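You operate a simulated robot arm through the tools that you are given. There is no shell and no other tool.

You run a simulated robot arm. Do the job below in one go: nothing can be reset, and whatever is moved stays where it is left.

Task
Put things in order on the bench end beside the pumps. At the end: the brown small clay cup stands where the beige packet stood; the beige packet from the bench end beside the pumps stands where the white tub stood; the white tub from the bench end beside the pumps stands where the gold tumbler stood; the gold tumbler is on the closed beige carton; whatever was shut is shut again. Leave all else as you found it, and nothing knocked over. Set down upright: gold tumbler.

The check looks at the end state, three seconds after you hand in, the way a careful person would. Anything else that was tipped, shoved, dropped, spilled or broken makes it a failure.

Robot
A 6-joint arm with a two-finger parallel gripper, fixed in place. Base frame: the origin is at the foot of the arm, x ahead of it, y to its left, z up; the work surface is at about z = 850. Readings come in mm, degrees, newtons and seconds.
With the tool pointing down near the work surface it reaches from about 360 to 760 mm from the base axis. Its first joint turns from -66.0 to 66.0 degrees. Payload 2.45 kg.
The tool frame sits at the grasp point between the pads (the TCP): z along the fingers, y along the line on which they close. The tips reach 24 mm beyond it. The gripper opens to 68 mm. The fingers are 17 mm wide and 10 mm thick; the gripper's body (40 by 70 mm) begins 41 mm behind the TCP.
Orientation is told as [roll, pitch, yaw] about the base's x, y, z axes, in that order, counted from this pose: with the fingers straight down and closing along the base's y, the tool's x points along the base's -x, its y along +y and its z along -z.

Tools
- The arm moves only by the tool arm_command. Its argument "commands" is a list of rows, each a list of 7 numbers: the shift along the tool's x, y, z in units of 400 mm (1.0 is 400 mm), then the turn, a rotation vector about the tool's x, y, z in units of 60 degrees (1.0 is 60 degrees), then the gripper command, from -1 (fully open) to 1 (shut), values between in proportion. In form: [[x, y, z, ax, ay, az, fingers], ...]. A call has 1 to 20 rows; each row is the pose to reach, as a shift and turn from the pose commanded when the call began, along the tool's axes at that moment. A call with a number of a shift or a turn outside -1 to 1 is refused whole. Rows are played at 5 a second. More than 50 mm and 8.6 degrees between two rows, or a gripper value outside its range, and nothing of the call is played. A pose out of reach is approached as far as the arm can. The call stops where the force on the tool passes 40 N (or 10 N more than at its start, if that is more) or the arm is blocked; 0.2 s more then pass. Each finger travels about 108 mm/s and halts on what it meets, pressing with about 44 N; the grip force reading is that of the motor and also rises with nothing between the fingers. The clock runs only during rows and for 0.2 s after the last one: add rows that repeat a pose to give the fingers time. It gives the time, the measured TCP pose, the force on the tool (base axes), the opening and the grip force at its end, in the units of the frame above (readings bear some noise), with the torque about the TCP (base axes, N m) and any sound that the robot's microphone picked up.
- Cameras (640 x 400 px; columns grow to the right, rows downward): "scene" is fixed at [167.6, 414.8, 1458.6]; the picture's right is [-0.76, -0.65, 0.00], its down [-0.40, 0.47, -0.79] and it looks along [0.51, -0.60, -0.62] (base axes); focal length 350 px, centre (320, 200). "wrist" rides on the gripper at [84, 11, -75] in the tool frame; the picture's right is [-0.13, 0.99, 0.00], its down [-0.60, -0.08, -0.79] and it looks along [-0.79, -0.10, 0.61] (tool axes); focal length 251 px, centre (320, 200). There is no depth. A picture from a camera that has moved, and an enlarged one, comes with that camera's place and axes in the base frame and with its lens.
- capture(camera): a new picture of that camera. It takes no simulated time.
- enlarge(camera, box): a new picture of the part [left, top, right, bottom] of that camera's present view, enlarged. It takes no simulated time.
- job_done(): hands the job in; it is judged then, once.

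Nothing tells you positions but the pictures and the camera data. Unless the task says otherwise, let go and move clear before handing in.

The tools are called after "Request:" as name(argument=value, ...) on one line, values as JSON. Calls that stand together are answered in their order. arm_command: Moves the arm, as the interface text tells. Its arguments: {"type":"object","properties":{"commands":{"type":"array"}},"required":["commands"]} The other tools are called the same way: capture (camera) takes a picture; enlarge (camera, box) takes an enlarged picture of a part of a camera's view; job_done () hands the job in.

At the start:

```text
t: 0.0
tool_pos: [429.4, 70.0, 1171.8]
tcp_rot: [0.0, 0.1, 0.0]
wrist_force: [0.2, -0.4, -0.5]
torque: [0.02, 0.01, -0.01]
gripper_width: 67.7
gripper_force: 0.1
```

scene: 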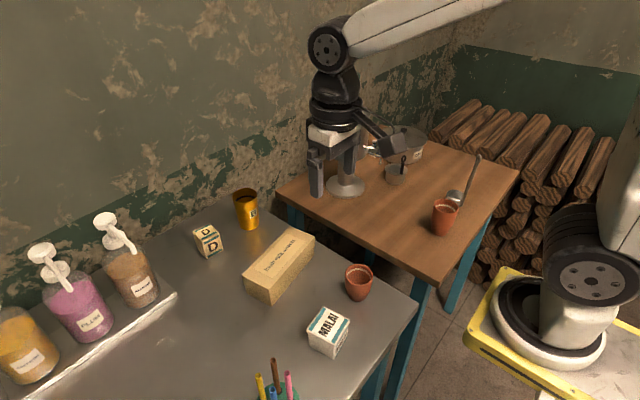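
wrist: 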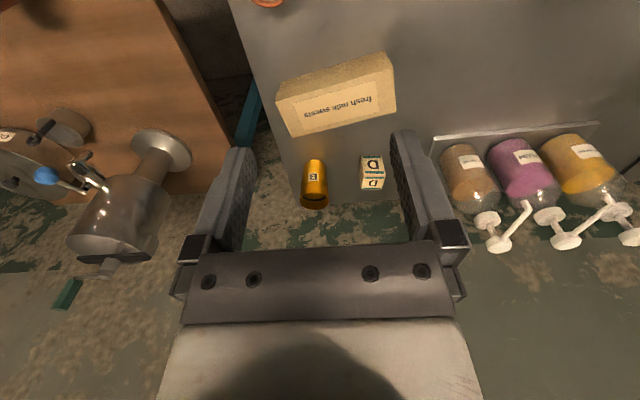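

I see a grey bench end with the pump bottles, a gold tumbler, a small beige packet (D), a beige carton, a brown clay cup and a white tub (MALAI). I'll look closer before moving.

Request:
enlarge(camera="scene", box=[180, 170, 300, 245])

Request:
enlarge(camera="scene", box=[230, 220, 390, 320])

Request:
enlarge(camera="scene", box=[260, 250, 420, 400])

Request:
enlarge(camera="scene", box=[340, 110, 500, 240])

```text
5.33 times, centred on (240, 208) of scene
camera zoom: at [167.6, 414.8, 1458.6], right [-0.76, -0.65, 0.0], down [-0.4, 0.47, -0.79], along [0.51, -0.6, -0.62], focal length 1869 px, centre (747, 160)
```

zoom: 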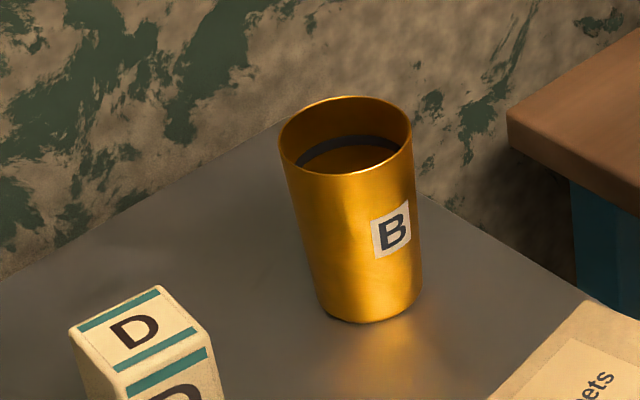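

```text
4.00 times, centred on (310, 270) of scene
camera zoom: at [167.6, 414.8, 1458.6], right [-0.76, -0.65, 0.0], down [-0.4, 0.47, -0.79], along [0.51, -0.6, -0.62], focal length 1402 px, centre (360, -80)
```

zoom: 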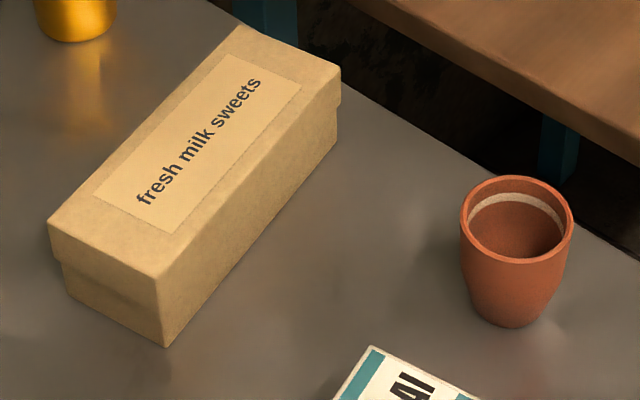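

```text
2.67 times, centred on (340, 325) of scene
camera zoom: at [167.6, 414.8, 1458.6], right [-0.76, -0.65, 0.0], down [-0.4, 0.47, -0.79], along [0.51, -0.6, -0.62], focal length 935 px, centre (267, -133)
```

zoom: 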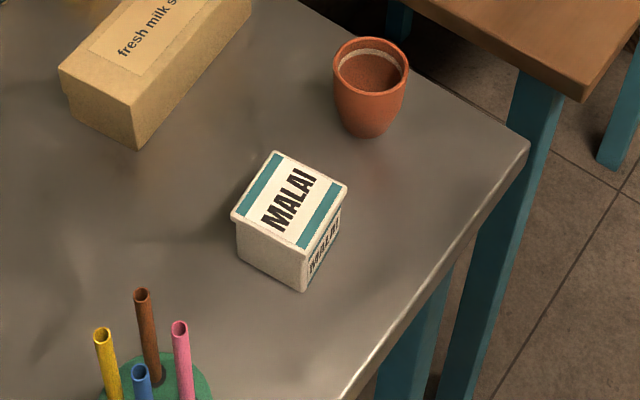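

```text
3.08 times, centred on (420, 175) of scene
camera zoom: at [167.6, 414.8, 1458.6], right [-0.76, -0.65, 0.0], down [-0.4, 0.47, -0.79], along [0.51, -0.6, -0.62], focal length 1078 px, centre (12, 277)
```

zoom: 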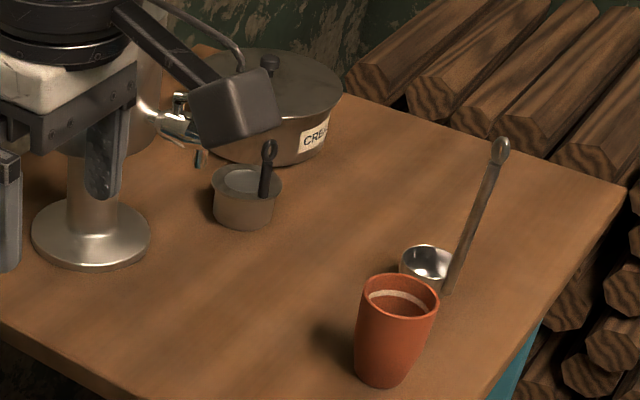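

I see the small cup (about 57 mm wide) on the grey bench and a larger one on the wooden table, so the small one is mine to move. Next I take sharper views from both cameras to triangulate positions.

Request:
enlarge(camera="scene", box=[180, 215, 244, 265])

Request:
enlarge(camera="wrist", box=[270, 140, 414, 230])

Request:
enlarge(camera="wrist", box=[230, 0, 422, 140])

Request:
enlarge(camera="scene", box=[300, 295, 364, 365])

Request:
enlarge(camera="scene", box=[0, 200, 200, 400])

Request:
enlarge(camera="scene", box=[230, 330, 330, 400])

```text
8.00 times, centred on (212, 240) of scene
camera zoom: at [167.6, 414.8, 1458.6], right [-0.76, -0.65, 0.0], down [-0.4, 0.47, -0.79], along [0.51, -0.6, -0.62], focal length 2804 px, centre (1184, -120)
```

zoom: 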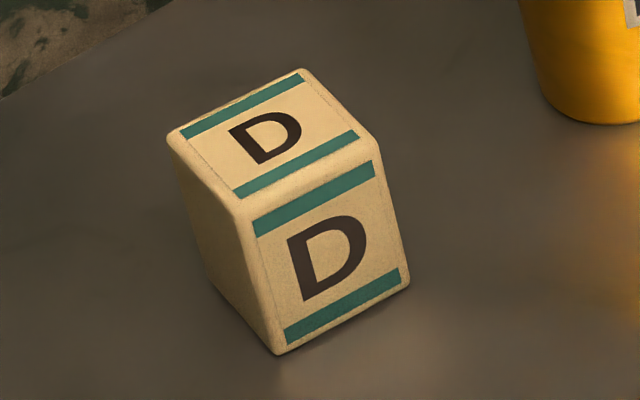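

```text
4.44 times, centred on (342, 185) of wrist
camera zoom: at [346.6, 80.6, 1248.0], right [0.13, 0.99, 0.0], down [0.6, -0.08, 0.79], along [0.79, -0.1, -0.61], focal length 1118 px, centre (222, 267)
```

zoom: 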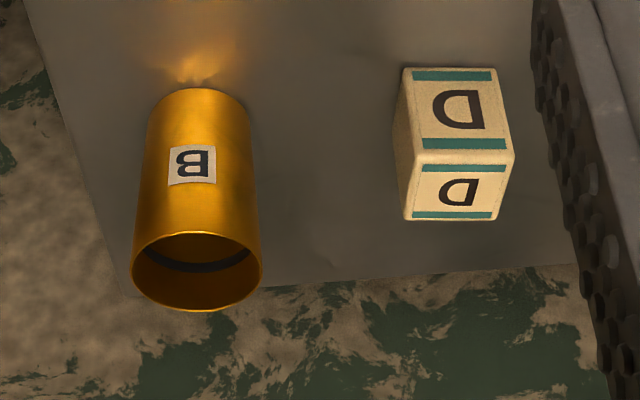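

```text
2.86 times, centred on (326, 70) of wrist
camera zoom: at [346.6, 80.6, 1248.0], right [0.13, 0.99, 0.0], down [0.6, -0.08, 0.79], along [0.79, -0.1, -0.61], focal length 718 px, centre (303, 571)
```

zoom: 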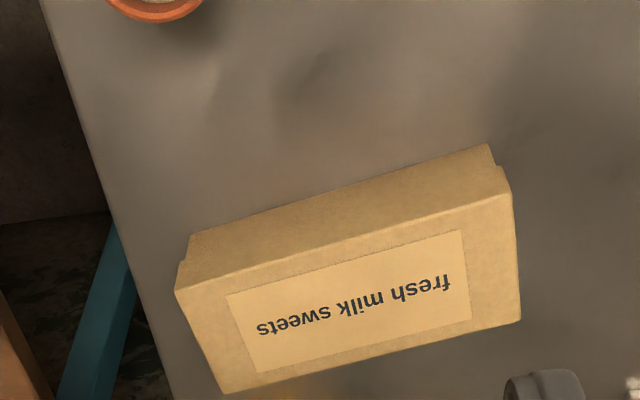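

```text
5.71 times, centred on (332, 330) of scene
camera zoom: at [167.6, 414.8, 1458.6], right [-0.76, -0.65, 0.0], down [-0.4, 0.47, -0.79], along [0.51, -0.6, -0.62], focal length 2003 px, centre (251, -543)
```

zoom: 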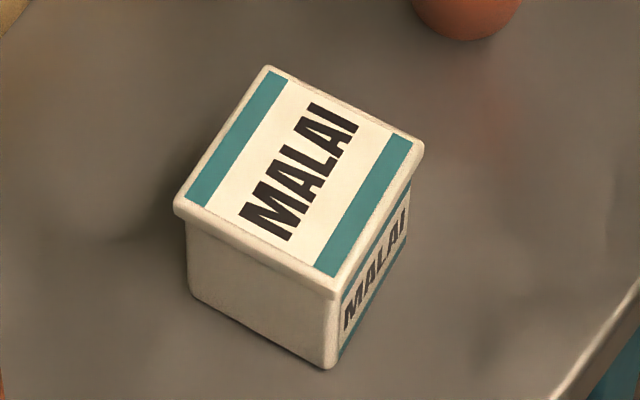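

```text
2.00 times, centred on (100, 300) of scene
camera zoom: at [167.6, 414.8, 1458.6], right [-0.76, -0.65, 0.0], down [-0.4, 0.47, -0.79], along [0.51, -0.6, -0.62], focal length 701 px, centre (760, 0)
```

zoom: 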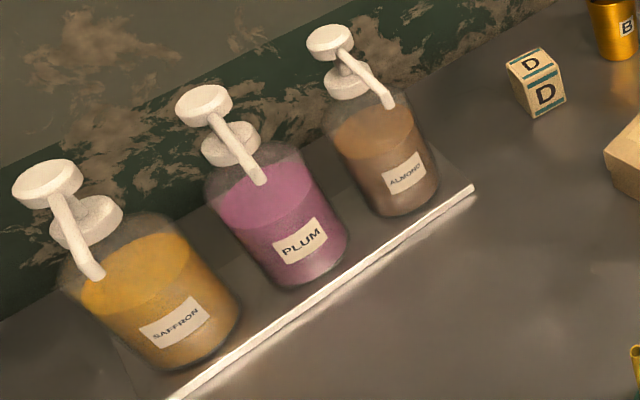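

```text
5.71 times, centred on (280, 365) of scene
camera zoom: at [167.6, 414.8, 1458.6], right [-0.76, -0.65, 0.0], down [-0.4, 0.47, -0.79], along [0.51, -0.6, -0.62], focal length 2003 px, centre (549, -743)
```

zoom: 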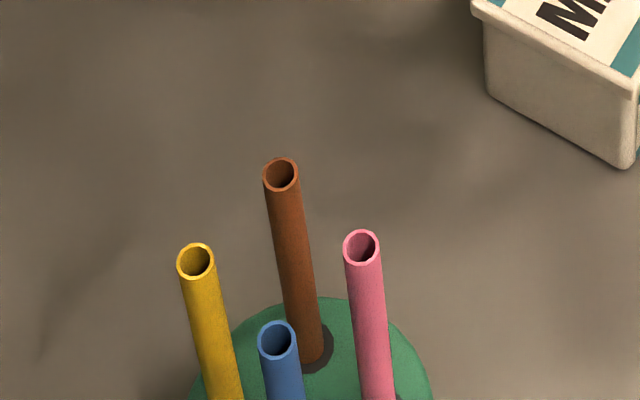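

I place the tumbler near (740, 21), the packet near (740, 141), the tub near (383, 140), the cup near (403, 17) and the carton centred near (563, 80) with its top at z≈906. The order will be tumbler, tub, packet, cup; first I move closer to the tumbler for a better look.

Request:
arm_command(commands=[[-0.075, -0.0175, 0.04, 0, 0, 0, -1], [-0.15, -0.035, 0.08, 0, 0, 0, -1], [-0.225, -0.0525, 0.12, 0, 0, 0, -1], [-0.3, -0.07, 0.16, 0, 0, 0, -1], [-0.375, -0.0875, 0.2, 0, 0, 0, -1], [-0.45, -0.105, 0.24, 0, 0, 0, -1], [-0.525, -0.1225, 0.28, 0, 0, 0, -1], [-0.525, -0.1225, 0.28, 0, 0, 0, -1]])

Request:
capture(camera="wrist")

Request:
capture(camera="scene")

```text
t: 1.8
tool_pos: [639.5, 20.5, 1060.7]
tcp_rot: [0.0, -0.1, 0.0]
wrist_force: [-0.7, 0.0, 0.0]
torque: [0.02, 0.02, 0.0]
gripper_width: 68.1
gripper_force: 0.1
```

```text
taken
camera wrist: at [556.9, 31.0, 1135.4], right [0.13, 0.99, 0.0], down [0.6, -0.08, 0.79], along [0.79, -0.1, -0.61], focal length 251 px, centre (320, 200)
```

wrist: 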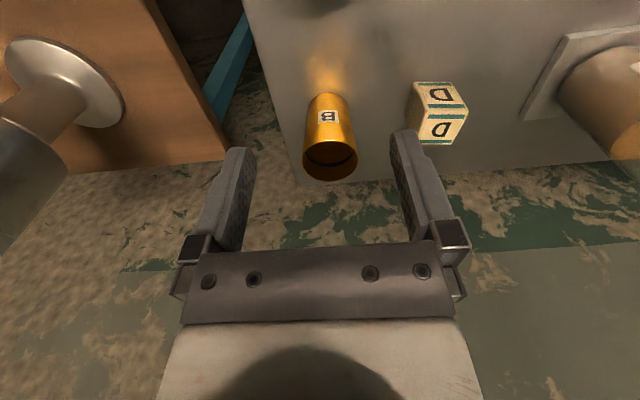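

```text
taken
```

scene: 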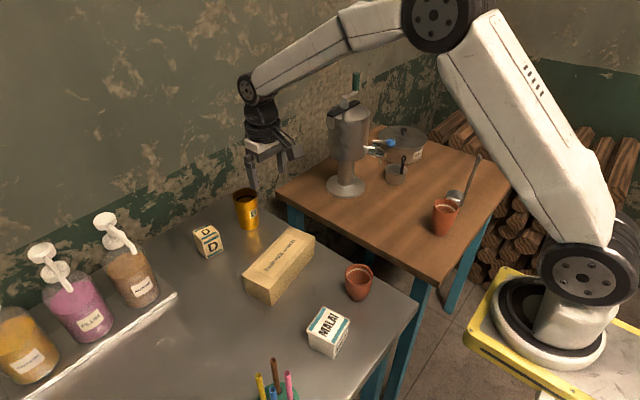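

Request:
enlarge(camera="wrist", box=[260, 70, 404, 190])

Request:
enlarge(camera="wrist", box=[380, 60, 500, 160])

```text
3.33 times, centred on (332, 130) of wrist
camera zoom: at [556.9, 31.0, 1135.4], right [0.13, 0.99, 0.0], down [0.6, -0.08, 0.79], along [0.79, -0.1, -0.61], focal length 838 px, centre (280, 433)
```

zoom: 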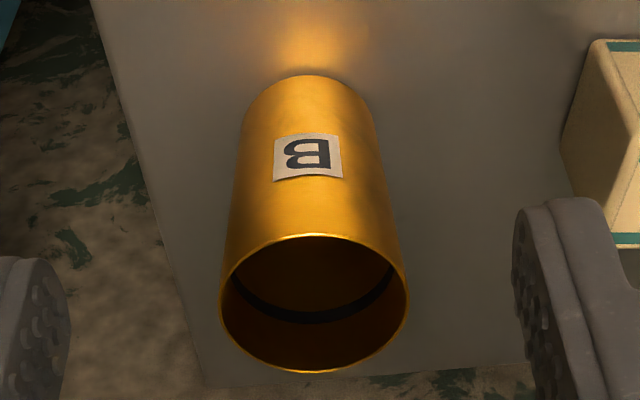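

```text
4.00 times, centred on (440, 110) of wrist
camera zoom: at [556.9, 31.0, 1135.4], right [0.13, 0.99, 0.0], down [0.6, -0.08, 0.79], along [0.79, -0.1, -0.61], focal length 1006 px, centre (-160, 560)
```

zoom: 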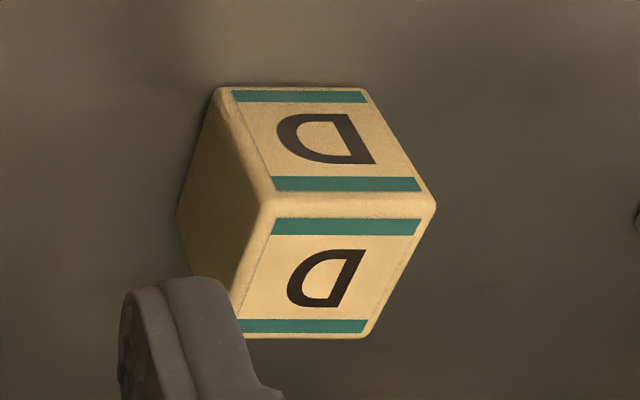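

The tumbler reads as about (740.5, 19), rim near z≈944 and about 58.6 mm wide. I move over it at a safe height and check alignment.

Request:
arm_command(commands=[[-0.085, -0.002, 0, 0, 0, 0, -1], [-0.17, -0.004, 0, 0, 0, 0, -1], [-0.2525, -0.005, 0, 0, 0, 0, -1], [-0.2525, -0.005, 0.06, 0, 0, 0, -1], [-0.2525, -0.005, 0.12, 0, 0, 0, -1], [-0.2525, -0.005, 0.16, 0, 0, 0, -1], [-0.2525, -0.005, 0.16, 0, 0, 0, -1]])

Request:
capture(camera="wrist")

Request:
enlarge(camera="scene", box=[200, 100, 328, 240])

```text
t: 3.4
tool_pos: [742.3, 19.1, 994.9]
tcp_rot: [0.0, 0.0, 0.0]
wrist_force: [-0.3, -0.1, 0.6]
torque: [0.02, -0.01, -0.04]
gripper_width: 68.0
gripper_force: 0.1
```

```text
taken
camera wrist: at [657.3, 29.8, 1071.4], right [0.13, 0.99, 0.0], down [0.6, -0.08, 0.79], along [0.79, -0.1, -0.61], focal length 251 px, centre (320, 200)
```

wrist: 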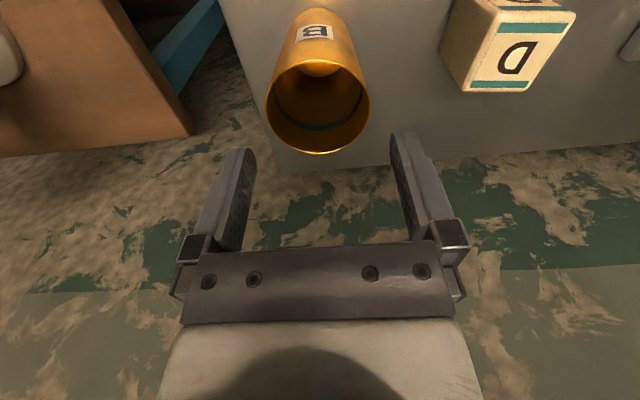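

```text
2.86 times, centred on (264, 170) of scene
camera zoom: at [167.6, 414.8, 1458.6], right [-0.76, -0.65, 0.0], down [-0.4, 0.47, -0.79], along [0.51, -0.6, -0.62], focal length 1002 px, centre (480, 286)
```

zoom: 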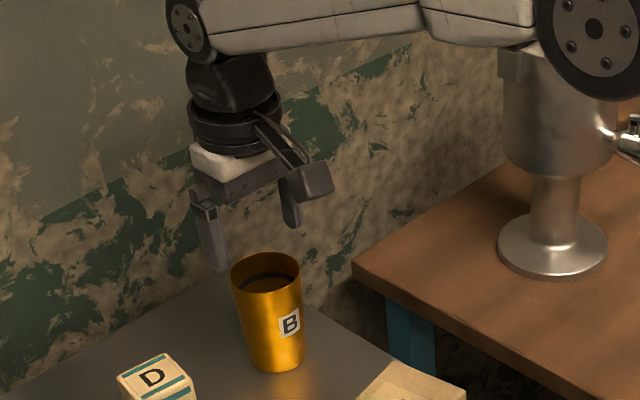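

The fingers straddle the rim centrally with a clearance of about 4 mm each side. I lower to z≈918 with the fingers open.

Request:
arm_command(commands=[[0.004, -0.001, 0.05, 0, 0, 0, -1], [0.004, -0.001, 0.09, 0, 0, 0, -1], [0.004, -0.001, 0.13, 0, 0, 0, -1], [0.004, -0.001, 0.16, 0, 0, 0, -1], [0.004, -0.001, 0.19, 0, 0, 0, -1], [0.004, -0.001, 0.19, 0, 0, 0, -1]])

Request:
capture(camera="wrist")

Request:
enlarge(camera="scene", box=[200, 140, 300, 240])

```text
t: 4.8
tool_pos: [739.0, 17.5, 919.5]
tcp_rot: [0.0, 0.0, -0.1]
wrist_force: [0.1, 0.0, 0.6]
torque: [0.0, -0.02, -0.02]
gripper_width: 68.1
gripper_force: 0.0
```

```text
taken
camera wrist: at [655.5, 28.1, 996.3], right [0.13, 0.99, 0.0], down [0.6, -0.08, 0.79], along [0.79, -0.1, -0.61], focal length 251 px, centre (320, 200)
```

wrist: 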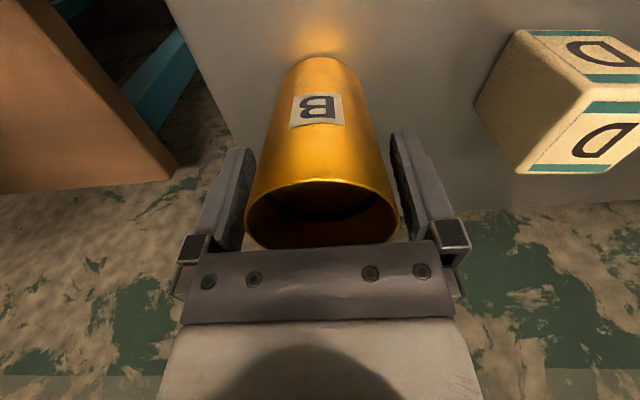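

```text
4.00 times, centred on (250, 190) of scene
camera zoom: at [167.6, 414.8, 1458.6], right [-0.76, -0.65, 0.0], down [-0.4, 0.47, -0.79], along [0.51, -0.6, -0.62], focal length 1402 px, centre (600, 240)
```

zoom: 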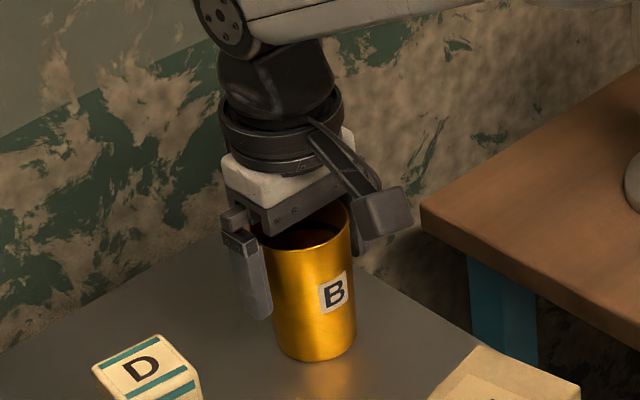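

The tumbler sits centred between the fingers with the palm just above the rim. I close on it.

Request:
arm_command(commands=[[0, 0, 0, 0, 0, 0, 0], [0, 0, 0, 0, 0, 0, 1], [0, 0, 0, 0, 0, 0, 1], [0, 0, 0, 0, 0, 0, 1], [0, 0, 0, 0, 0, 0, 1]])

Request:
capture(camera="wrist")

```text
t: 6.0
tool_pos: [739.0, 18.1, 921.3]
tcp_rot: [0.0, 0.0, -0.1]
wrist_force: [-0.7, 0.7, -0.5]
torque: [0.0, 0.01, 0.02]
gripper_width: 58.7
gripper_force: 44.1
```

```text
taken
camera wrist: at [655.4, 28.1, 996.4], right [0.13, 0.99, 0.0], down [0.6, -0.08, 0.79], along [0.79, -0.1, -0.61], focal length 251 px, centre (320, 200)
```

wrist: 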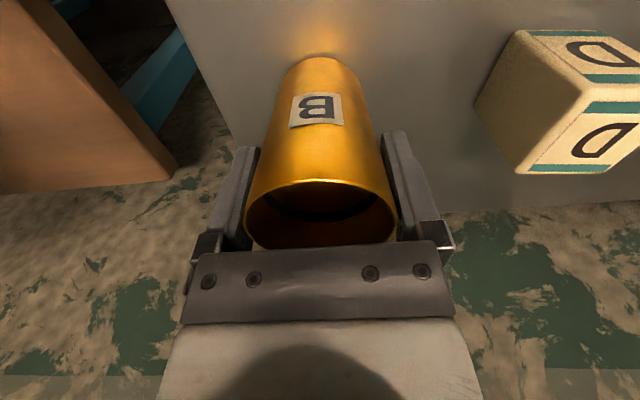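

Gripped at 58.7 mm, close to the rim. I lift straight up a little and check that it hangs upright.

Request:
arm_command(commands=[[0, 0, -0.025, 0, 0, 0, 1], [0, 0, -0.05, 0, 0, 0, 1], [0, 0, -0.1, 0, 0, 0, 1], [0, 0, -0.16, 0, 0, 0, 1], [0, 0, -0.22, 0, 0, 0, 1], [0, 0, -0.28, 0, 0, 0, 1], [0, 0, -0.28, 0, 0, 0, 1], [0, 0, -0.28, 0, 0, 0, 1]])

Request:
capture(camera="wrist")

Request:
enlarge(camera="scene", box=[180, 80, 340, 260])

```text
t: 7.8
tool_pos: [740.3, 18.7, 1033.6]
tcp_rot: [0.0, 0.0, 0.1]
wrist_force: [0.2, 0.2, -0.6]
torque: [-0.03, 0.0, 0.04]
gripper_width: 58.5
gripper_force: 44.4
```

```text
taken
camera wrist: at [655.6, 29.8, 1108.1], right [0.13, 0.99, 0.0], down [0.6, -0.08, 0.79], along [0.79, -0.1, -0.61], focal length 251 px, centre (320, 200)
```

wrist: 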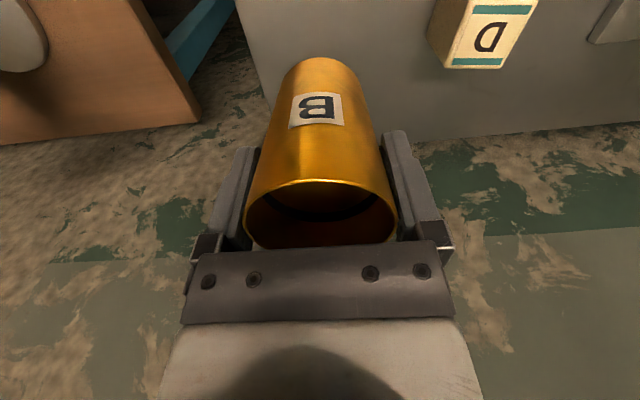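

```text
2.22 times, centred on (260, 170) of scene
camera zoom: at [167.6, 414.8, 1458.6], right [-0.76, -0.65, 0.0], down [-0.4, 0.47, -0.79], along [0.51, -0.6, -0.62], focal length 779 px, centre (453, 267)
```

zoom: 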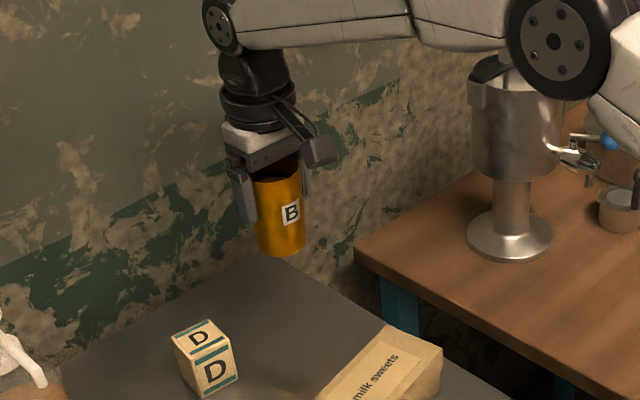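

The tumbler is lifted steadily. I carry it over the centre of the carton.

Request:
arm_command(commands=[[0.04, 0.014, 0, 0, 0, 0, 1], [0.11, 0.038, 0, 0, 0, 0, 1], [0.19, 0.066, 0, 0, 0, 0, 1], [0.27, 0.094, 0, 0, 0, 0, 1], [0.35, 0.122, 0, 0, 0, 0, 1], [0.41, 0.143, 0, 0, 0, 0, 1], [0.4425, 0.154, 0, 0, 0, 0, 1], [0.4425, 0.154, 0, 0, 0, 0, 1], [0.4425, 0.154, 0, 0, 0, 0, 1]])

Request:
capture(camera="wrist")

Request:
enlarge(camera="scene", box=[200, 140, 360, 320])

```text
t: 9.8
tool_pos: [561.7, 81.7, 1032.5]
tcp_rot: [0.0, -0.1, 0.0]
wrist_force: [0.0, -0.6, -1.4]
torque: [0.02, -0.02, 0.0]
gripper_width: 58.7
gripper_force: 44.6
```

```text
taken
camera wrist: at [478.2, 92.1, 1108.8], right [0.13, 0.99, 0.0], down [0.6, -0.08, 0.79], along [0.79, -0.1, -0.61], focal length 251 px, centre (320, 200)
```

wrist: 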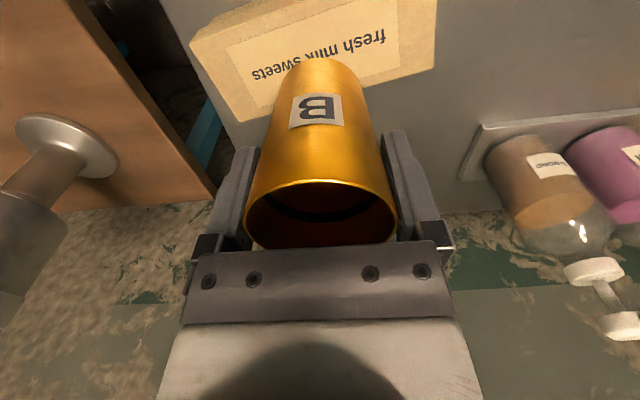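

```text
2.22 times, centred on (280, 230) of scene
camera zoom: at [167.6, 414.8, 1458.6], right [-0.76, -0.65, 0.0], down [-0.4, 0.47, -0.79], along [0.51, -0.6, -0.62], focal length 779 px, centre (409, 133)
```

zoom: 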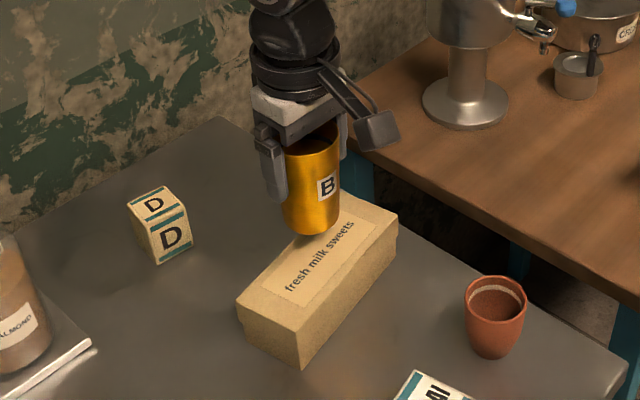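

I lower to just above the lid.

Request:
arm_command(commands=[[0, 0, 0.04, 0, 0, 0, 1], [0, 0, 0.08, 0, 0, 0, 1], [0, 0, 0.11, 0, 0, 0, 1], [0, 0, 0.12, 0, 0, 0, 1], [0, 0, 0.12, 0, 0, 0, 1], [0, 0, 0.12, 0, 0, 0, 1]])

Request:
enlarge(camera="scene", box=[230, 180, 330, 310])

Request:
enlarge(camera="wrist", box=[180, 0, 460, 180])

```text
t: 11.2
tool_pos: [562.9, 80.8, 983.6]
tcp_rot: [0.0, 0.1, 0.0]
wrist_force: [0.2, -0.5, -1.2]
torque: [0.0, 0.01, 0.0]
gripper_width: 58.7
gripper_force: 44.1
```

```text
3.08 times, centred on (280, 245) of scene
camera zoom: at [167.6, 414.8, 1458.6], right [-0.76, -0.65, 0.0], down [-0.4, 0.47, -0.79], along [0.51, -0.6, -0.62], focal length 1078 px, centre (443, 62)
```

zoom: 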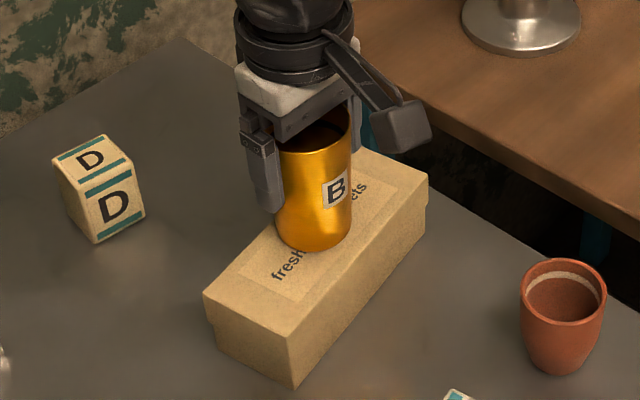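

```text
2.22 times, centred on (320, 90) of wrist
camera zoom: at [479.2, 90.8, 1059.7], right [0.13, 0.99, 0.0], down [0.6, -0.08, 0.79], along [0.79, -0.1, -0.61], focal length 559 px, centre (320, 444)
```

zoom: 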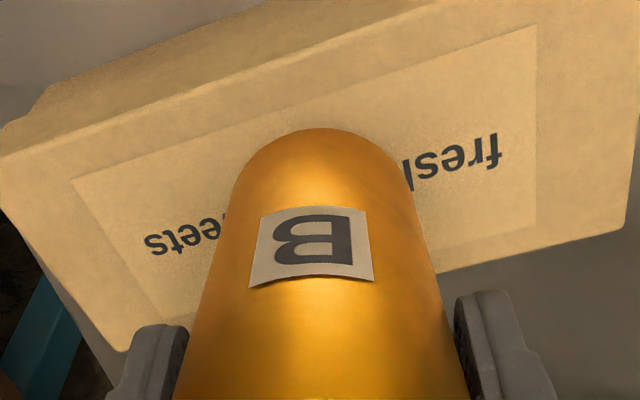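

A few millimetres of gap remain and the tumbler is centred on the lid. I lower in small steps watching the force.

Request:
arm_command(commands=[[0, 0, 0.005, 0, 0, 0, 1], [0, 0, 0.01, 0, 0, 0, 1], [0, 0, 0.01, 0, 0, 0, 1]])

Request:
enlarge(camera="scene", box=[230, 180, 330, 310])

```text
t: 12.0
tool_pos: [563.4, 80.9, 981.5]
tcp_rot: [0.0, -0.2, 0.1]
wrist_force: [-4.4, 1.4, 19.2]
torque: [-0.27, 0.5, -0.05]
gripper_width: 58.5
gripper_force: 44.2
```

```text
3.08 times, centred on (280, 245) of scene
camera zoom: at [167.1, 414.8, 1458.7], right [-0.76, -0.65, 0.0], down [-0.4, 0.47, -0.79], along [0.51, -0.6, -0.62], focal length 1078 px, centre (443, 62)
```

zoom: 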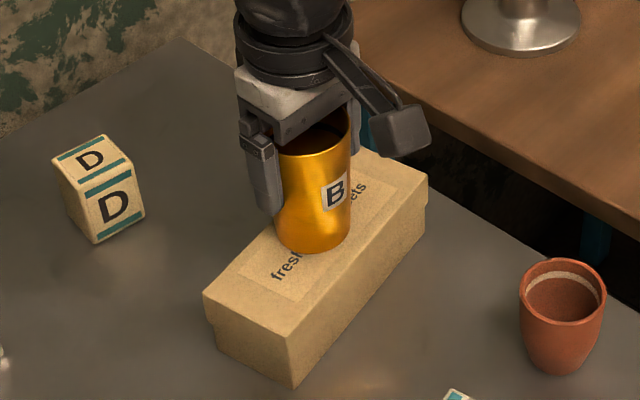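

Contact is made (about 19 N), so I ease up 2 mm to relax it and open the fingers.

Request:
arm_command(commands=[[0, 0, -0.004, 0, 0, 0, 1], [0, 0, -0.004, 0, 0, 0, 1]])

```text
t: 12.6
tool_pos: [562.9, 80.8, 981.3]
tcp_rot: [-0.1, -0.1, 0.1]
wrist_force: [2.0, 1.0, 5.6]
torque: [-0.09, -0.25, 0.02]
gripper_width: 58.5
gripper_force: 44.1
```

Light contact remains, so it is standing on the lid. I open and hold.

Request:
arm_command(commands=[[0, 0, -0.001, 0, 0, 0, 0.6], [0, 0, -0.001, 0, 0, 0, -0.75], [0, 0, -0.001, 0, 0, 0, -1], [0, 0, -0.001, 0, 0, 0, -1]])

Request:
capture(camera="wrist")

Request:
enlarge(camera="scene", box=[230, 180, 330, 310])

```text
t: 13.6
tool_pos: [562.2, 78.5, 982.5]
tcp_rot: [0.0, -0.1, 0.0]
wrist_force: [-0.2, 1.0, 0.5]
torque: [0.01, 0.02, -0.02]
gripper_width: 67.8
gripper_force: 0.0
```

```text
taken
camera wrist: at [478.9, 90.8, 1058.1], right [0.13, 0.99, 0.0], down [0.6, -0.08, 0.79], along [0.79, -0.1, -0.61], focal length 251 px, centre (320, 200)
```

wrist: 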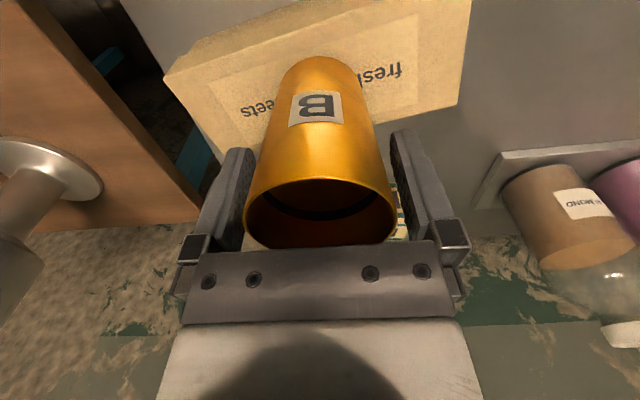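

```text
3.08 times, centred on (280, 245) of scene
camera zoom: at [167.6, 414.8, 1458.6], right [-0.76, -0.65, 0.0], down [-0.4, 0.47, -0.79], along [0.51, -0.6, -0.62], focal length 1078 px, centre (443, 62)
```

zoom: 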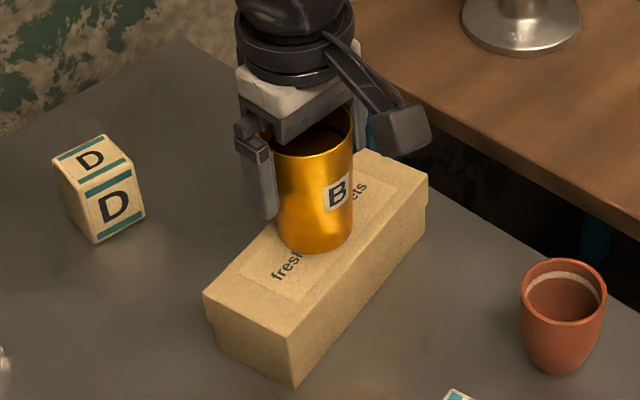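

The tumbler stands free of the fingers on the carton. I lift straight up and then look back at it.

Request:
arm_command(commands=[[0, 0, -0.02, 0, 0, 0, -1], [0, 0, -0.05, 0, 0, 0, -1], [0, 0, -0.1, 0, 0, 0, -1], [0, 0, -0.18, 0, 0, 0, -1], [0, 0, -0.26, 0, 0, 0, -1], [0.08, 0, -0.3, 0, 0, 0, -1], [0.16, 0.03, -0.3, 0, 0, 0, -1], [0.24, 0.06, -0.3, 0, 0, 0, -1], [0.32, 0.09, -0.3, 0, 0, 0, -1], [0.4, 0.12, -0.3, 0, 0, 0, -1], [0.45, 0.15, -0.3, 0, 0, 0, -1], [0.45, 0.15, -0.3, 0, 0, 0, -1]])

Request:
capture(camera="wrist")

Request:
capture(camera="scene")

```text
t: 16.2
tool_pos: [382.7, 141.0, 1102.8]
tcp_rot: [0.1, 0.0, 0.1]
wrist_force: [0.9, -0.2, -0.2]
torque: [-0.04, 0.02, 0.02]
gripper_width: 68.0
gripper_force: 0.0
```

```text
taken
camera wrist: at [298.4, 150.8, 1179.0], right [0.13, 0.99, 0.0], down [0.6, -0.08, 0.79], along [0.79, -0.1, -0.61], focal length 251 px, centre (320, 200)
```

wrist: 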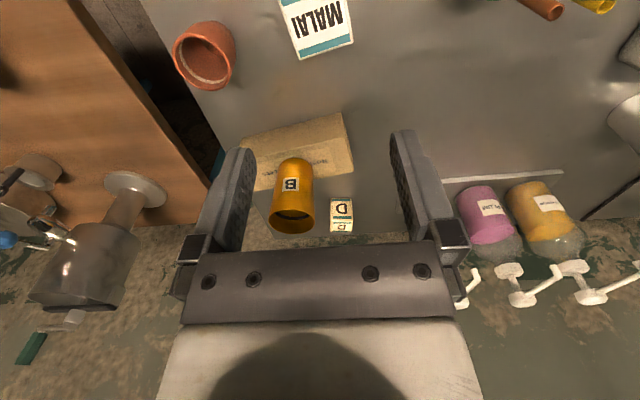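

```text
taken
```

scene: 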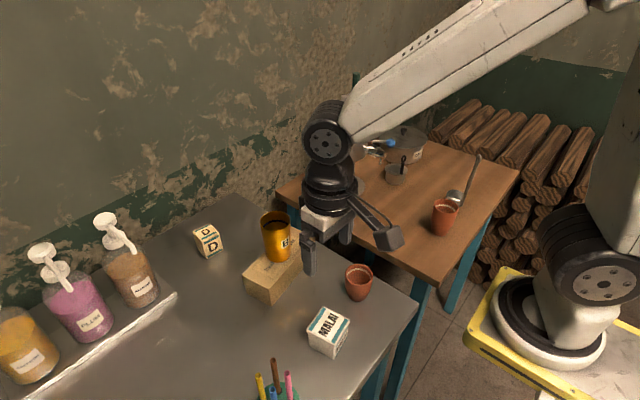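

The tumbler stands upright on the carton. Now I turn the tool about +10° to match the tub and lower toward it for a close view.

Request:
arm_command(commands=[[0, 0, 0.05, 0, 0, -0.05, -1], [0, 0, 0.1, 0, 0, -0.1, -1], [0, 0, 0.16, 0, 0, -0.15, -1], [0, 0, 0.22, 0, 0, -0.1667, -1], [0, 0, 0.25, 0, 0, -0.1667, -1], [0, 0, 0.25, 0, 0, -0.1667, -1]])

Request:
capture(camera="wrist")

Request:
enlarge(camera="scene", box=[260, 230, 420, 380])

```text
t: 17.6
tool_pos: [382.0, 140.2, 1002.5]
tcp_rot: [0.0, 0.0, 10.0]
wrist_force: [-0.3, 0.2, 0.4]
torque: [-0.03, -0.01, 0.01]
gripper_width: 68.1
gripper_force: 0.0
```

```text
taken
camera wrist: at [298.0, 136.3, 1077.8], right [-0.05, 1.0, 0.0], down [0.61, 0.03, 0.79], along [0.79, 0.04, -0.61], focal length 251 px, centre (320, 200)
```

wrist: 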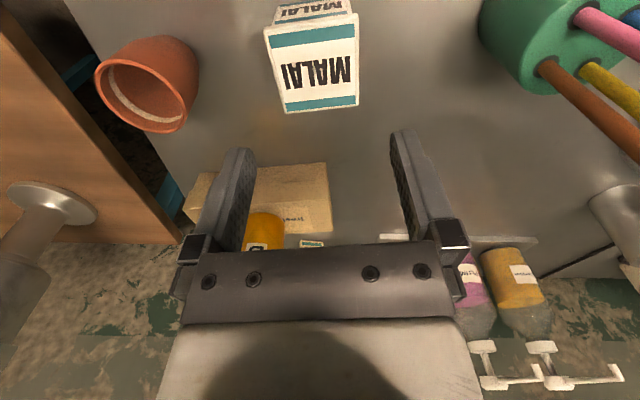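

```text
2.67 times, centred on (340, 305) of scene
camera zoom: at [167.6, 414.8, 1458.6], right [-0.76, -0.65, 0.0], down [-0.4, 0.47, -0.79], along [0.51, -0.6, -0.62], focal length 935 px, centre (267, -80)
```

zoom: 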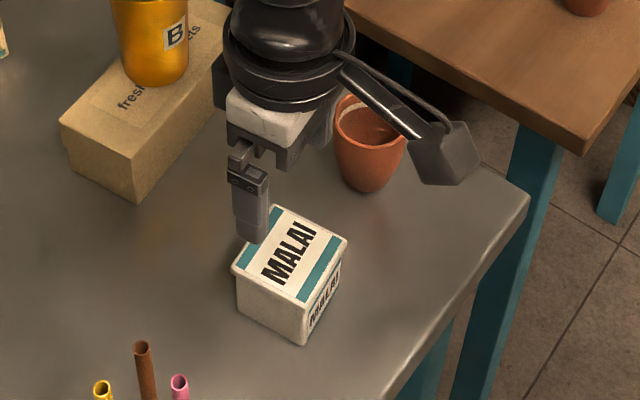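

Request:
enlarge(camera="wrist", box=[250, 0, 378, 120])

```text
3.33 times, centred on (314, 60) of wrist
camera zoom: at [298.0, 136.3, 1077.8], right [-0.05, 1.0, 0.0], down [0.61, 0.03, 0.79], along [0.79, 0.04, -0.61], focal length 838 px, centre (340, 667)
```

zoom: 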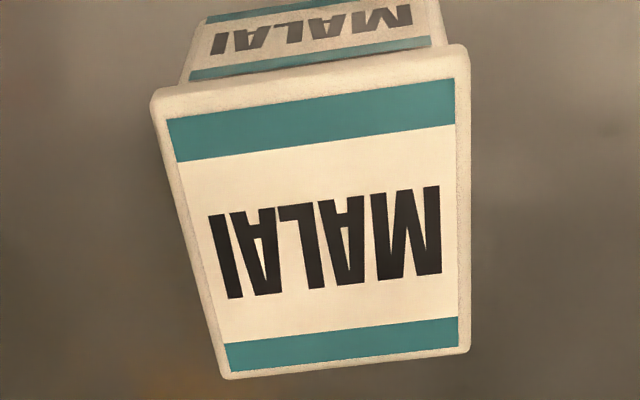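

The tub lid measures about 57 mm, centred near (383, 138), yaw ≈ 9.7°. I shift 2.5 mm sideways and go down to just above it for a check.

Request:
arm_command(commands=[[0, -0.006, 0.05, 0, 0, 0, -1], [0, -0.006, 0.1, 0, 0, 0, -1], [0, -0.006, 0.15, 0, 0, 0, -1], [0, -0.006, 0.165, 0, 0, 0, -1], [0, -0.006, 0.165, 0, 0, 0, -1]])

Request:
capture(camera="wrist")

Request:
enlarge(camera="scene", box=[260, 230, 420, 380])

```text
t: 18.8
tool_pos: [382.7, 137.9, 936.8]
tcp_rot: [0.0, 0.0, 10.1]
wrist_force: [0.1, 0.4, 0.4]
torque: [0.0, 0.0, -0.02]
gripper_width: 68.2
gripper_force: 0.1
```

```text
taken
camera wrist: at [299.0, 133.8, 1013.0], right [-0.05, 1.0, 0.0], down [0.61, 0.03, 0.79], along [0.79, 0.04, -0.61], focal length 251 px, centre (320, 200)
```

wrist: 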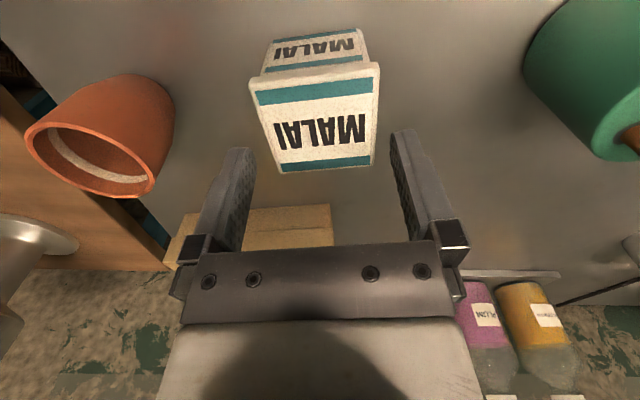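

```text
2.67 times, centred on (340, 305) of scene
camera zoom: at [167.6, 414.8, 1458.6], right [-0.76, -0.65, 0.0], down [-0.4, 0.47, -0.79], along [0.51, -0.6, -0.62], focal length 935 px, centre (267, -80)
```

zoom: 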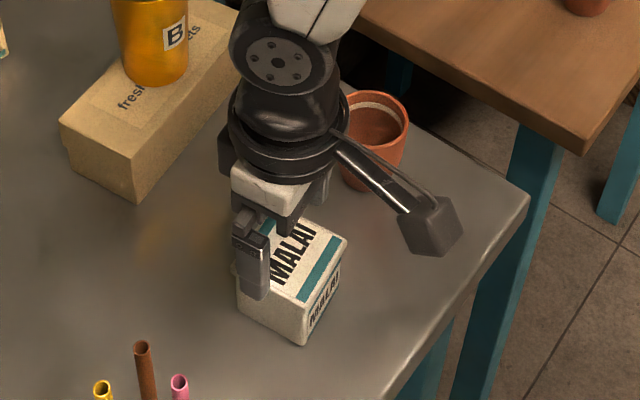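

Alignment is within a millimetre. I descend around the tub with the fingers open.

Request:
arm_command(commands=[[-0.001, 0.001, 0.04, 0, 0, 0, -1], [-0.001, 0.001, 0.08, 0, 0, 0, -1], [-0.001, 0.001, 0.11, 0, 0, 0, -1], [-0.001, 0.001, 0.1325, 0, 0, 0, -1], [-0.001, 0.001, 0.1325, 0, 0, 0, -1]])

Request:
capture(camera="wrist")

Request:
enlarge(camera="scene", box=[290, 270, 390, 370])

```text
t: 20.0
tool_pos: [383.1, 138.9, 884.0]
tcp_rot: [-0.1, 0.0, 10.0]
wrist_force: [-0.7, -0.4, -1.1]
torque: [-0.01, 0.01, 0.0]
gripper_width: 68.0
gripper_force: 0.1
```

```text
taken
camera wrist: at [299.7, 134.5, 959.6], right [-0.05, 1.0, 0.0], down [0.61, 0.03, 0.79], along [0.79, 0.04, -0.61], focal length 251 px, centre (320, 200)
```

wrist: 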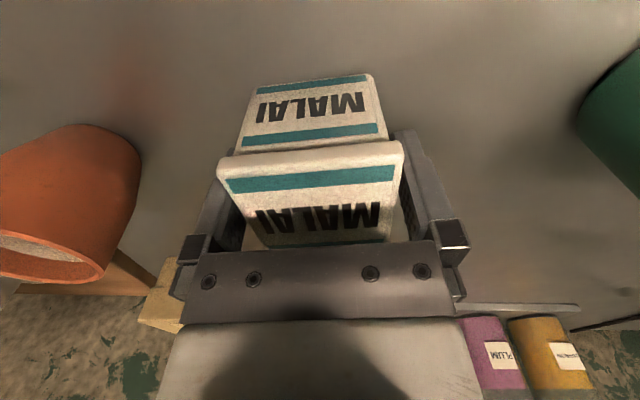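

```text
4.00 times, centred on (340, 320) of scene
camera zoom: at [167.6, 414.8, 1458.6], right [-0.76, -0.65, 0.0], down [-0.4, 0.47, -0.79], along [0.51, -0.6, -0.62], focal length 1402 px, centre (240, -280)
```

zoom: 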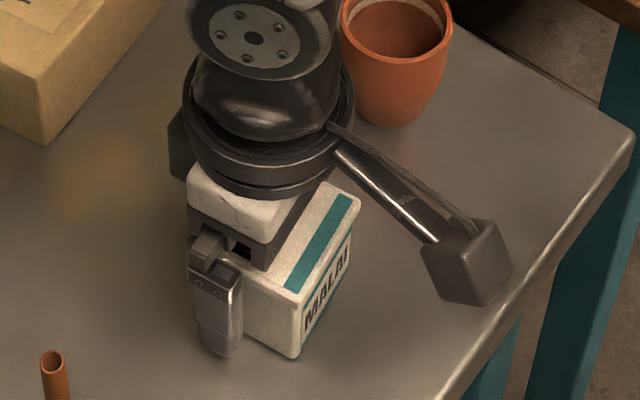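

The fingers are beside the tub on both faces. I close.

Request:
arm_command(commands=[[0, 0, 0, 0, 0, 0, -0.75], [0, 0, 0, 0, 0, 0, -0.6], [0, 0, 0, 0, 0, 0, 1], [0, 0, 0, 0, 0, 0, 1], [0, 0, 0, 0, 0, 0, 1]])

Request:
capture(camera="wrist")

```text
t: 21.2
tool_pos: [384.0, 137.7, 883.6]
tcp_rot: [0.1, -0.1, 10.0]
wrist_force: [-0.5, -0.7, -0.3]
torque: [0.01, -0.02, 0.02]
gripper_width: 57.1
gripper_force: 44.2
```

```text
taken
camera wrist: at [299.6, 134.5, 959.8], right [-0.05, 1.0, 0.0], down [0.61, 0.03, 0.79], along [0.79, 0.04, -0.61], focal length 251 px, centre (320, 200)
```

wrist: 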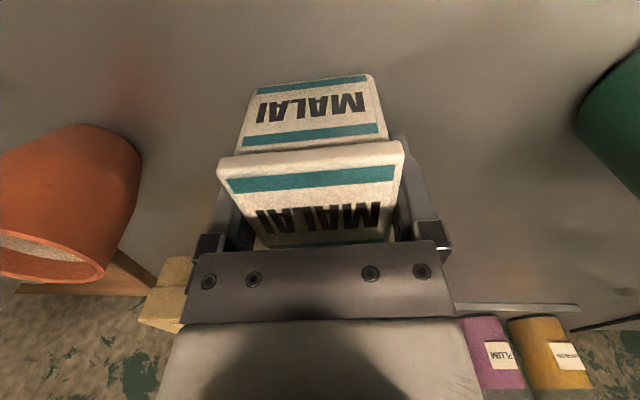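

Gripped at 57 mm. I lift just 10 mm to see whether the whole tub comes along with its lid.

Request:
arm_command(commands=[[0, 0, -0.01, 0, 0, 0, 1], [0, 0, -0.025, 0, 0, 0, 1], [0, 0, -0.025, 0, 0, 0, 1]])

Request:
capture(camera="wrist")

Request:
enlarge(camera="scene", box=[290, 270, 390, 370])

```text
t: 22.0
tool_pos: [382.9, 138.2, 893.4]
tcp_rot: [0.1, 0.0, 9.9]
wrist_force: [0.5, 0.1, -0.9]
torque: [-0.05, 0.0, 0.03]
gripper_width: 57.1
gripper_force: 44.1
```

```text
taken
camera wrist: at [299.2, 134.0, 969.5], right [-0.05, 1.0, 0.0], down [0.61, 0.03, 0.79], along [0.79, 0.04, -0.61], focal length 251 px, centre (320, 200)
```

wrist: 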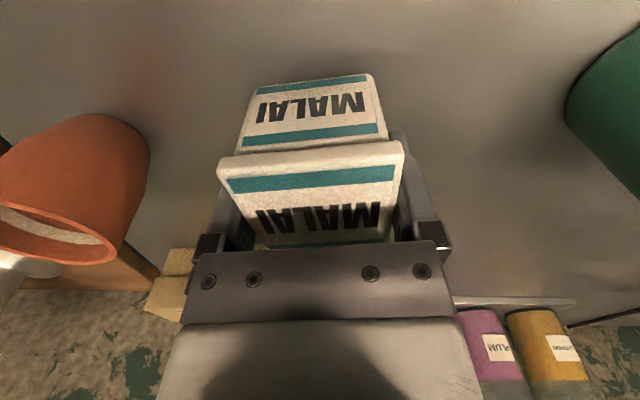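

```text
4.00 times, centred on (340, 320) of scene
camera zoom: at [167.6, 414.8, 1458.6], right [-0.76, -0.65, 0.0], down [-0.4, 0.47, -0.79], along [0.51, -0.6, -0.62], focal length 1402 px, centre (240, -280)
```

zoom: 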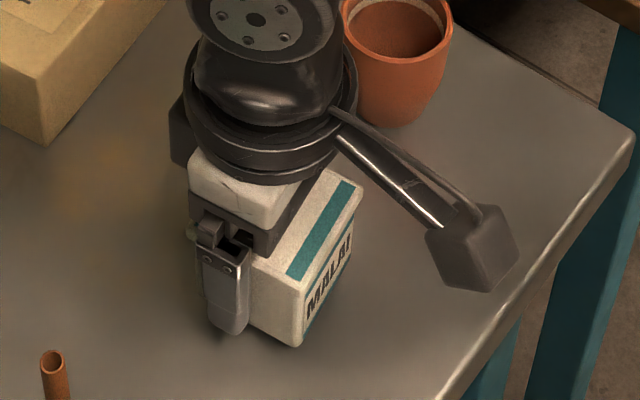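

The whole tub lifts as one piece. I raise it well above the tumbler and carry it over to the tumbler's old spot (740.5, 18.5).

Request:
arm_command(commands=[[0, 0, -0.06, 0, 0, 0, 1], [0, 0, -0.14, 0, 0, 0, 1], [0, 0, -0.22, 0, 0, 0, 1], [0, 0, -0.3, 0, 0, 0, 1], [0, 0, -0.38, 0, 0, 0, 1], [0, 0, -0.46, 0, 0, 0, 1], [-0.03, -0.016, -0.5, 0, 0, 0, 1], [-0.1, -0.054, -0.5, 0, 0, 0, 1], [-0.18, -0.098, -0.5, 0, 0, 0, 1], [-0.26, -0.141, -0.5, 0, 0, 0, 1], [-0.34, -0.185, -0.5, 0, 0, 0, 1], [-0.42, -0.228, -0.5, 0, 0, 0, 1], [-0.5, -0.272, -0.5, 0, 0, 0, 1], [-0.58, -0.315, -0.5, 0, 0, 0, 1], [-0.66, -0.359, -0.48, 0, 0, 0, 1], [-0.74, -0.402, -0.44, 0, 0, 0, 1], [-0.79, -0.43, -0.38, 0, 0, 0, 1], [-0.8277, -0.45, -0.32, 0, 0, 0, 1], [-0.8277, -0.45, -0.3, 0, 0, 0, 1], [-0.8277, -0.45, -0.3, 0, 0, 0, 1]])

Request:
capture(camera="scene")

Request:
capture(camera="wrist")

```text
t: 26.2
tool_pos: [741.4, 17.8, 1011.9]
tcp_rot: [0.0, 0.0, 10.0]
wrist_force: [-0.5, 0.2, -1.3]
torque: [-0.02, 0.01, -0.01]
gripper_width: 57.2
gripper_force: 43.7
```

```text
taken
```

scene: 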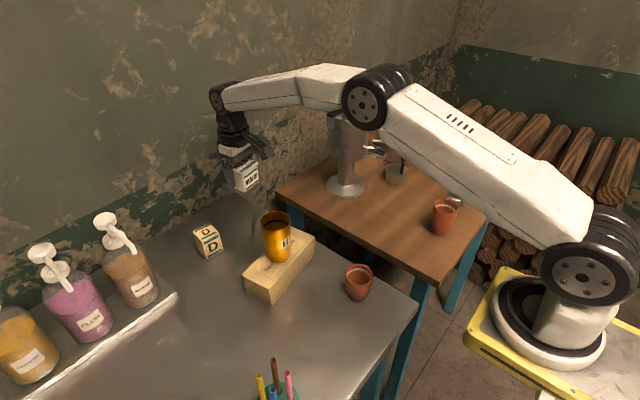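

```text
taken
camera wrist: at [656.9, 13.8, 1088.1], right [-0.04, 1.0, 0.0], down [0.61, 0.03, 0.79], along [0.79, 0.04, -0.61], focal length 251 px, centre (320, 200)
```

wrist: 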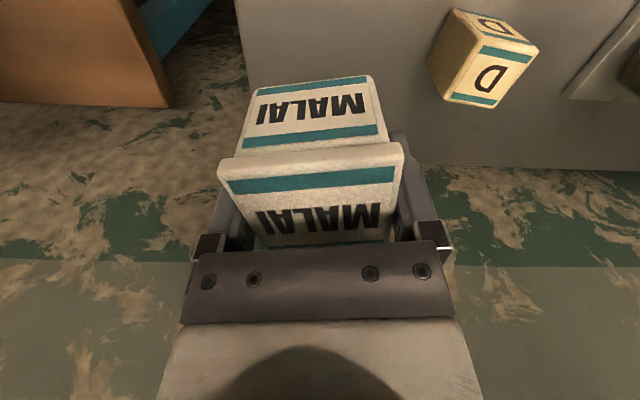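

Above the old tumbler spot, clear of the packet. I lower to about 4 mm above the bench.

Request:
arm_command(commands=[[0, 0.001, 0.05, 0, 0, 0, 1], [0, 0.001, 0.11, 0, 0, 0, 1], [0, 0.001, 0.17, 0, 0, 0, 1], [0, 0.001, 0.23, 0, 0, 0, 1], [0, 0.001, 0.28, 0, 0, 0, 1], [0, 0.001, 0.305, 0, 0, 0, 1], [0, 0.001, 0.31, 0, 0, 0, 1], [0, 0.001, 0.31, 0, 0, 0, 1]])

Request:
enlarge(camera="scene", box=[190, 150, 310, 270])

```text
t: 28.0
tool_pos: [739.0, 18.9, 889.3]
tcp_rot: [0.0, 0.0, 10.0]
wrist_force: [-0.4, 0.9, -1.3]
torque: [0.02, -0.01, 0.02]
gripper_width: 57.2
gripper_force: 43.7
```

```text
3.33 times, centred on (250, 210) of scene
camera zoom: at [167.7, 414.8, 1458.6], right [-0.76, -0.65, 0.0], down [-0.4, 0.47, -0.79], along [0.51, -0.6, -0.62], focal length 1168 px, centre (553, 167)
```

zoom: 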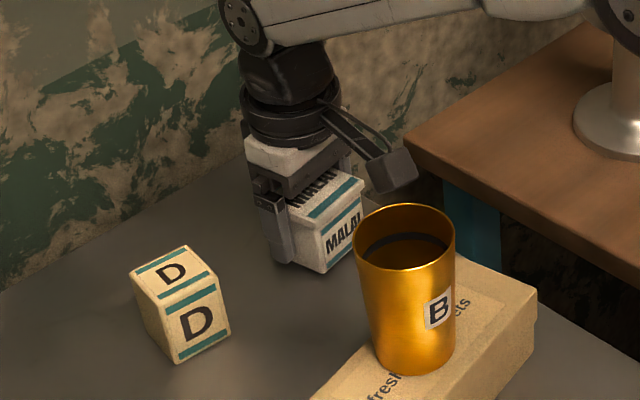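

Request:
arm_command(commands=[[0, 0, 0.005, 0, 0, 0, 1], [0, 0, 0.01, 0, 0, 0, 1], [0, 0, 0.01, 0, 0, 0, 1]])

```text
t: 28.8
tool_pos: [740.5, 18.8, 884.2]
tcp_rot: [0.0, 0.0, 10.0]
wrist_force: [0.1, 1.3, -1.6]
torque: [-0.01, 0.02, -0.02]
gripper_width: 57.0
gripper_force: 44.6
```

The tub is about a millimetre above the surface with no contact yet. I go down in 1 mm steps.

Request:
arm_command(commands=[[0, 0, 0.0025, 0, 0, 0, 1], [0, 0, 0.0025, 0, 0, 0, 1]])

```text
t: 29.4
tool_pos: [739.7, 18.5, 884.3]
tcp_rot: [0.0, 0.0, 10.0]
wrist_force: [-0.3, -0.5, -0.9]
torque: [0.0, -0.02, 0.01]
gripper_width: 57.1
gripper_force: 43.7
```

Request:
arm_command(commands=[[0, 0, 0.0025, 0, 0, 0, 1], [0, 0, 0.0025, 0, 0, 0, 1]])

```text
t: 30.0
tool_pos: [741.0, 19.7, 884.0]
tcp_rot: [0.1, 0.1, 10.0]
wrist_force: [-0.8, -1.0, 2.9]
torque: [0.03, 0.13, 0.05]
gripper_width: 57.3
gripper_force: 44.0
```

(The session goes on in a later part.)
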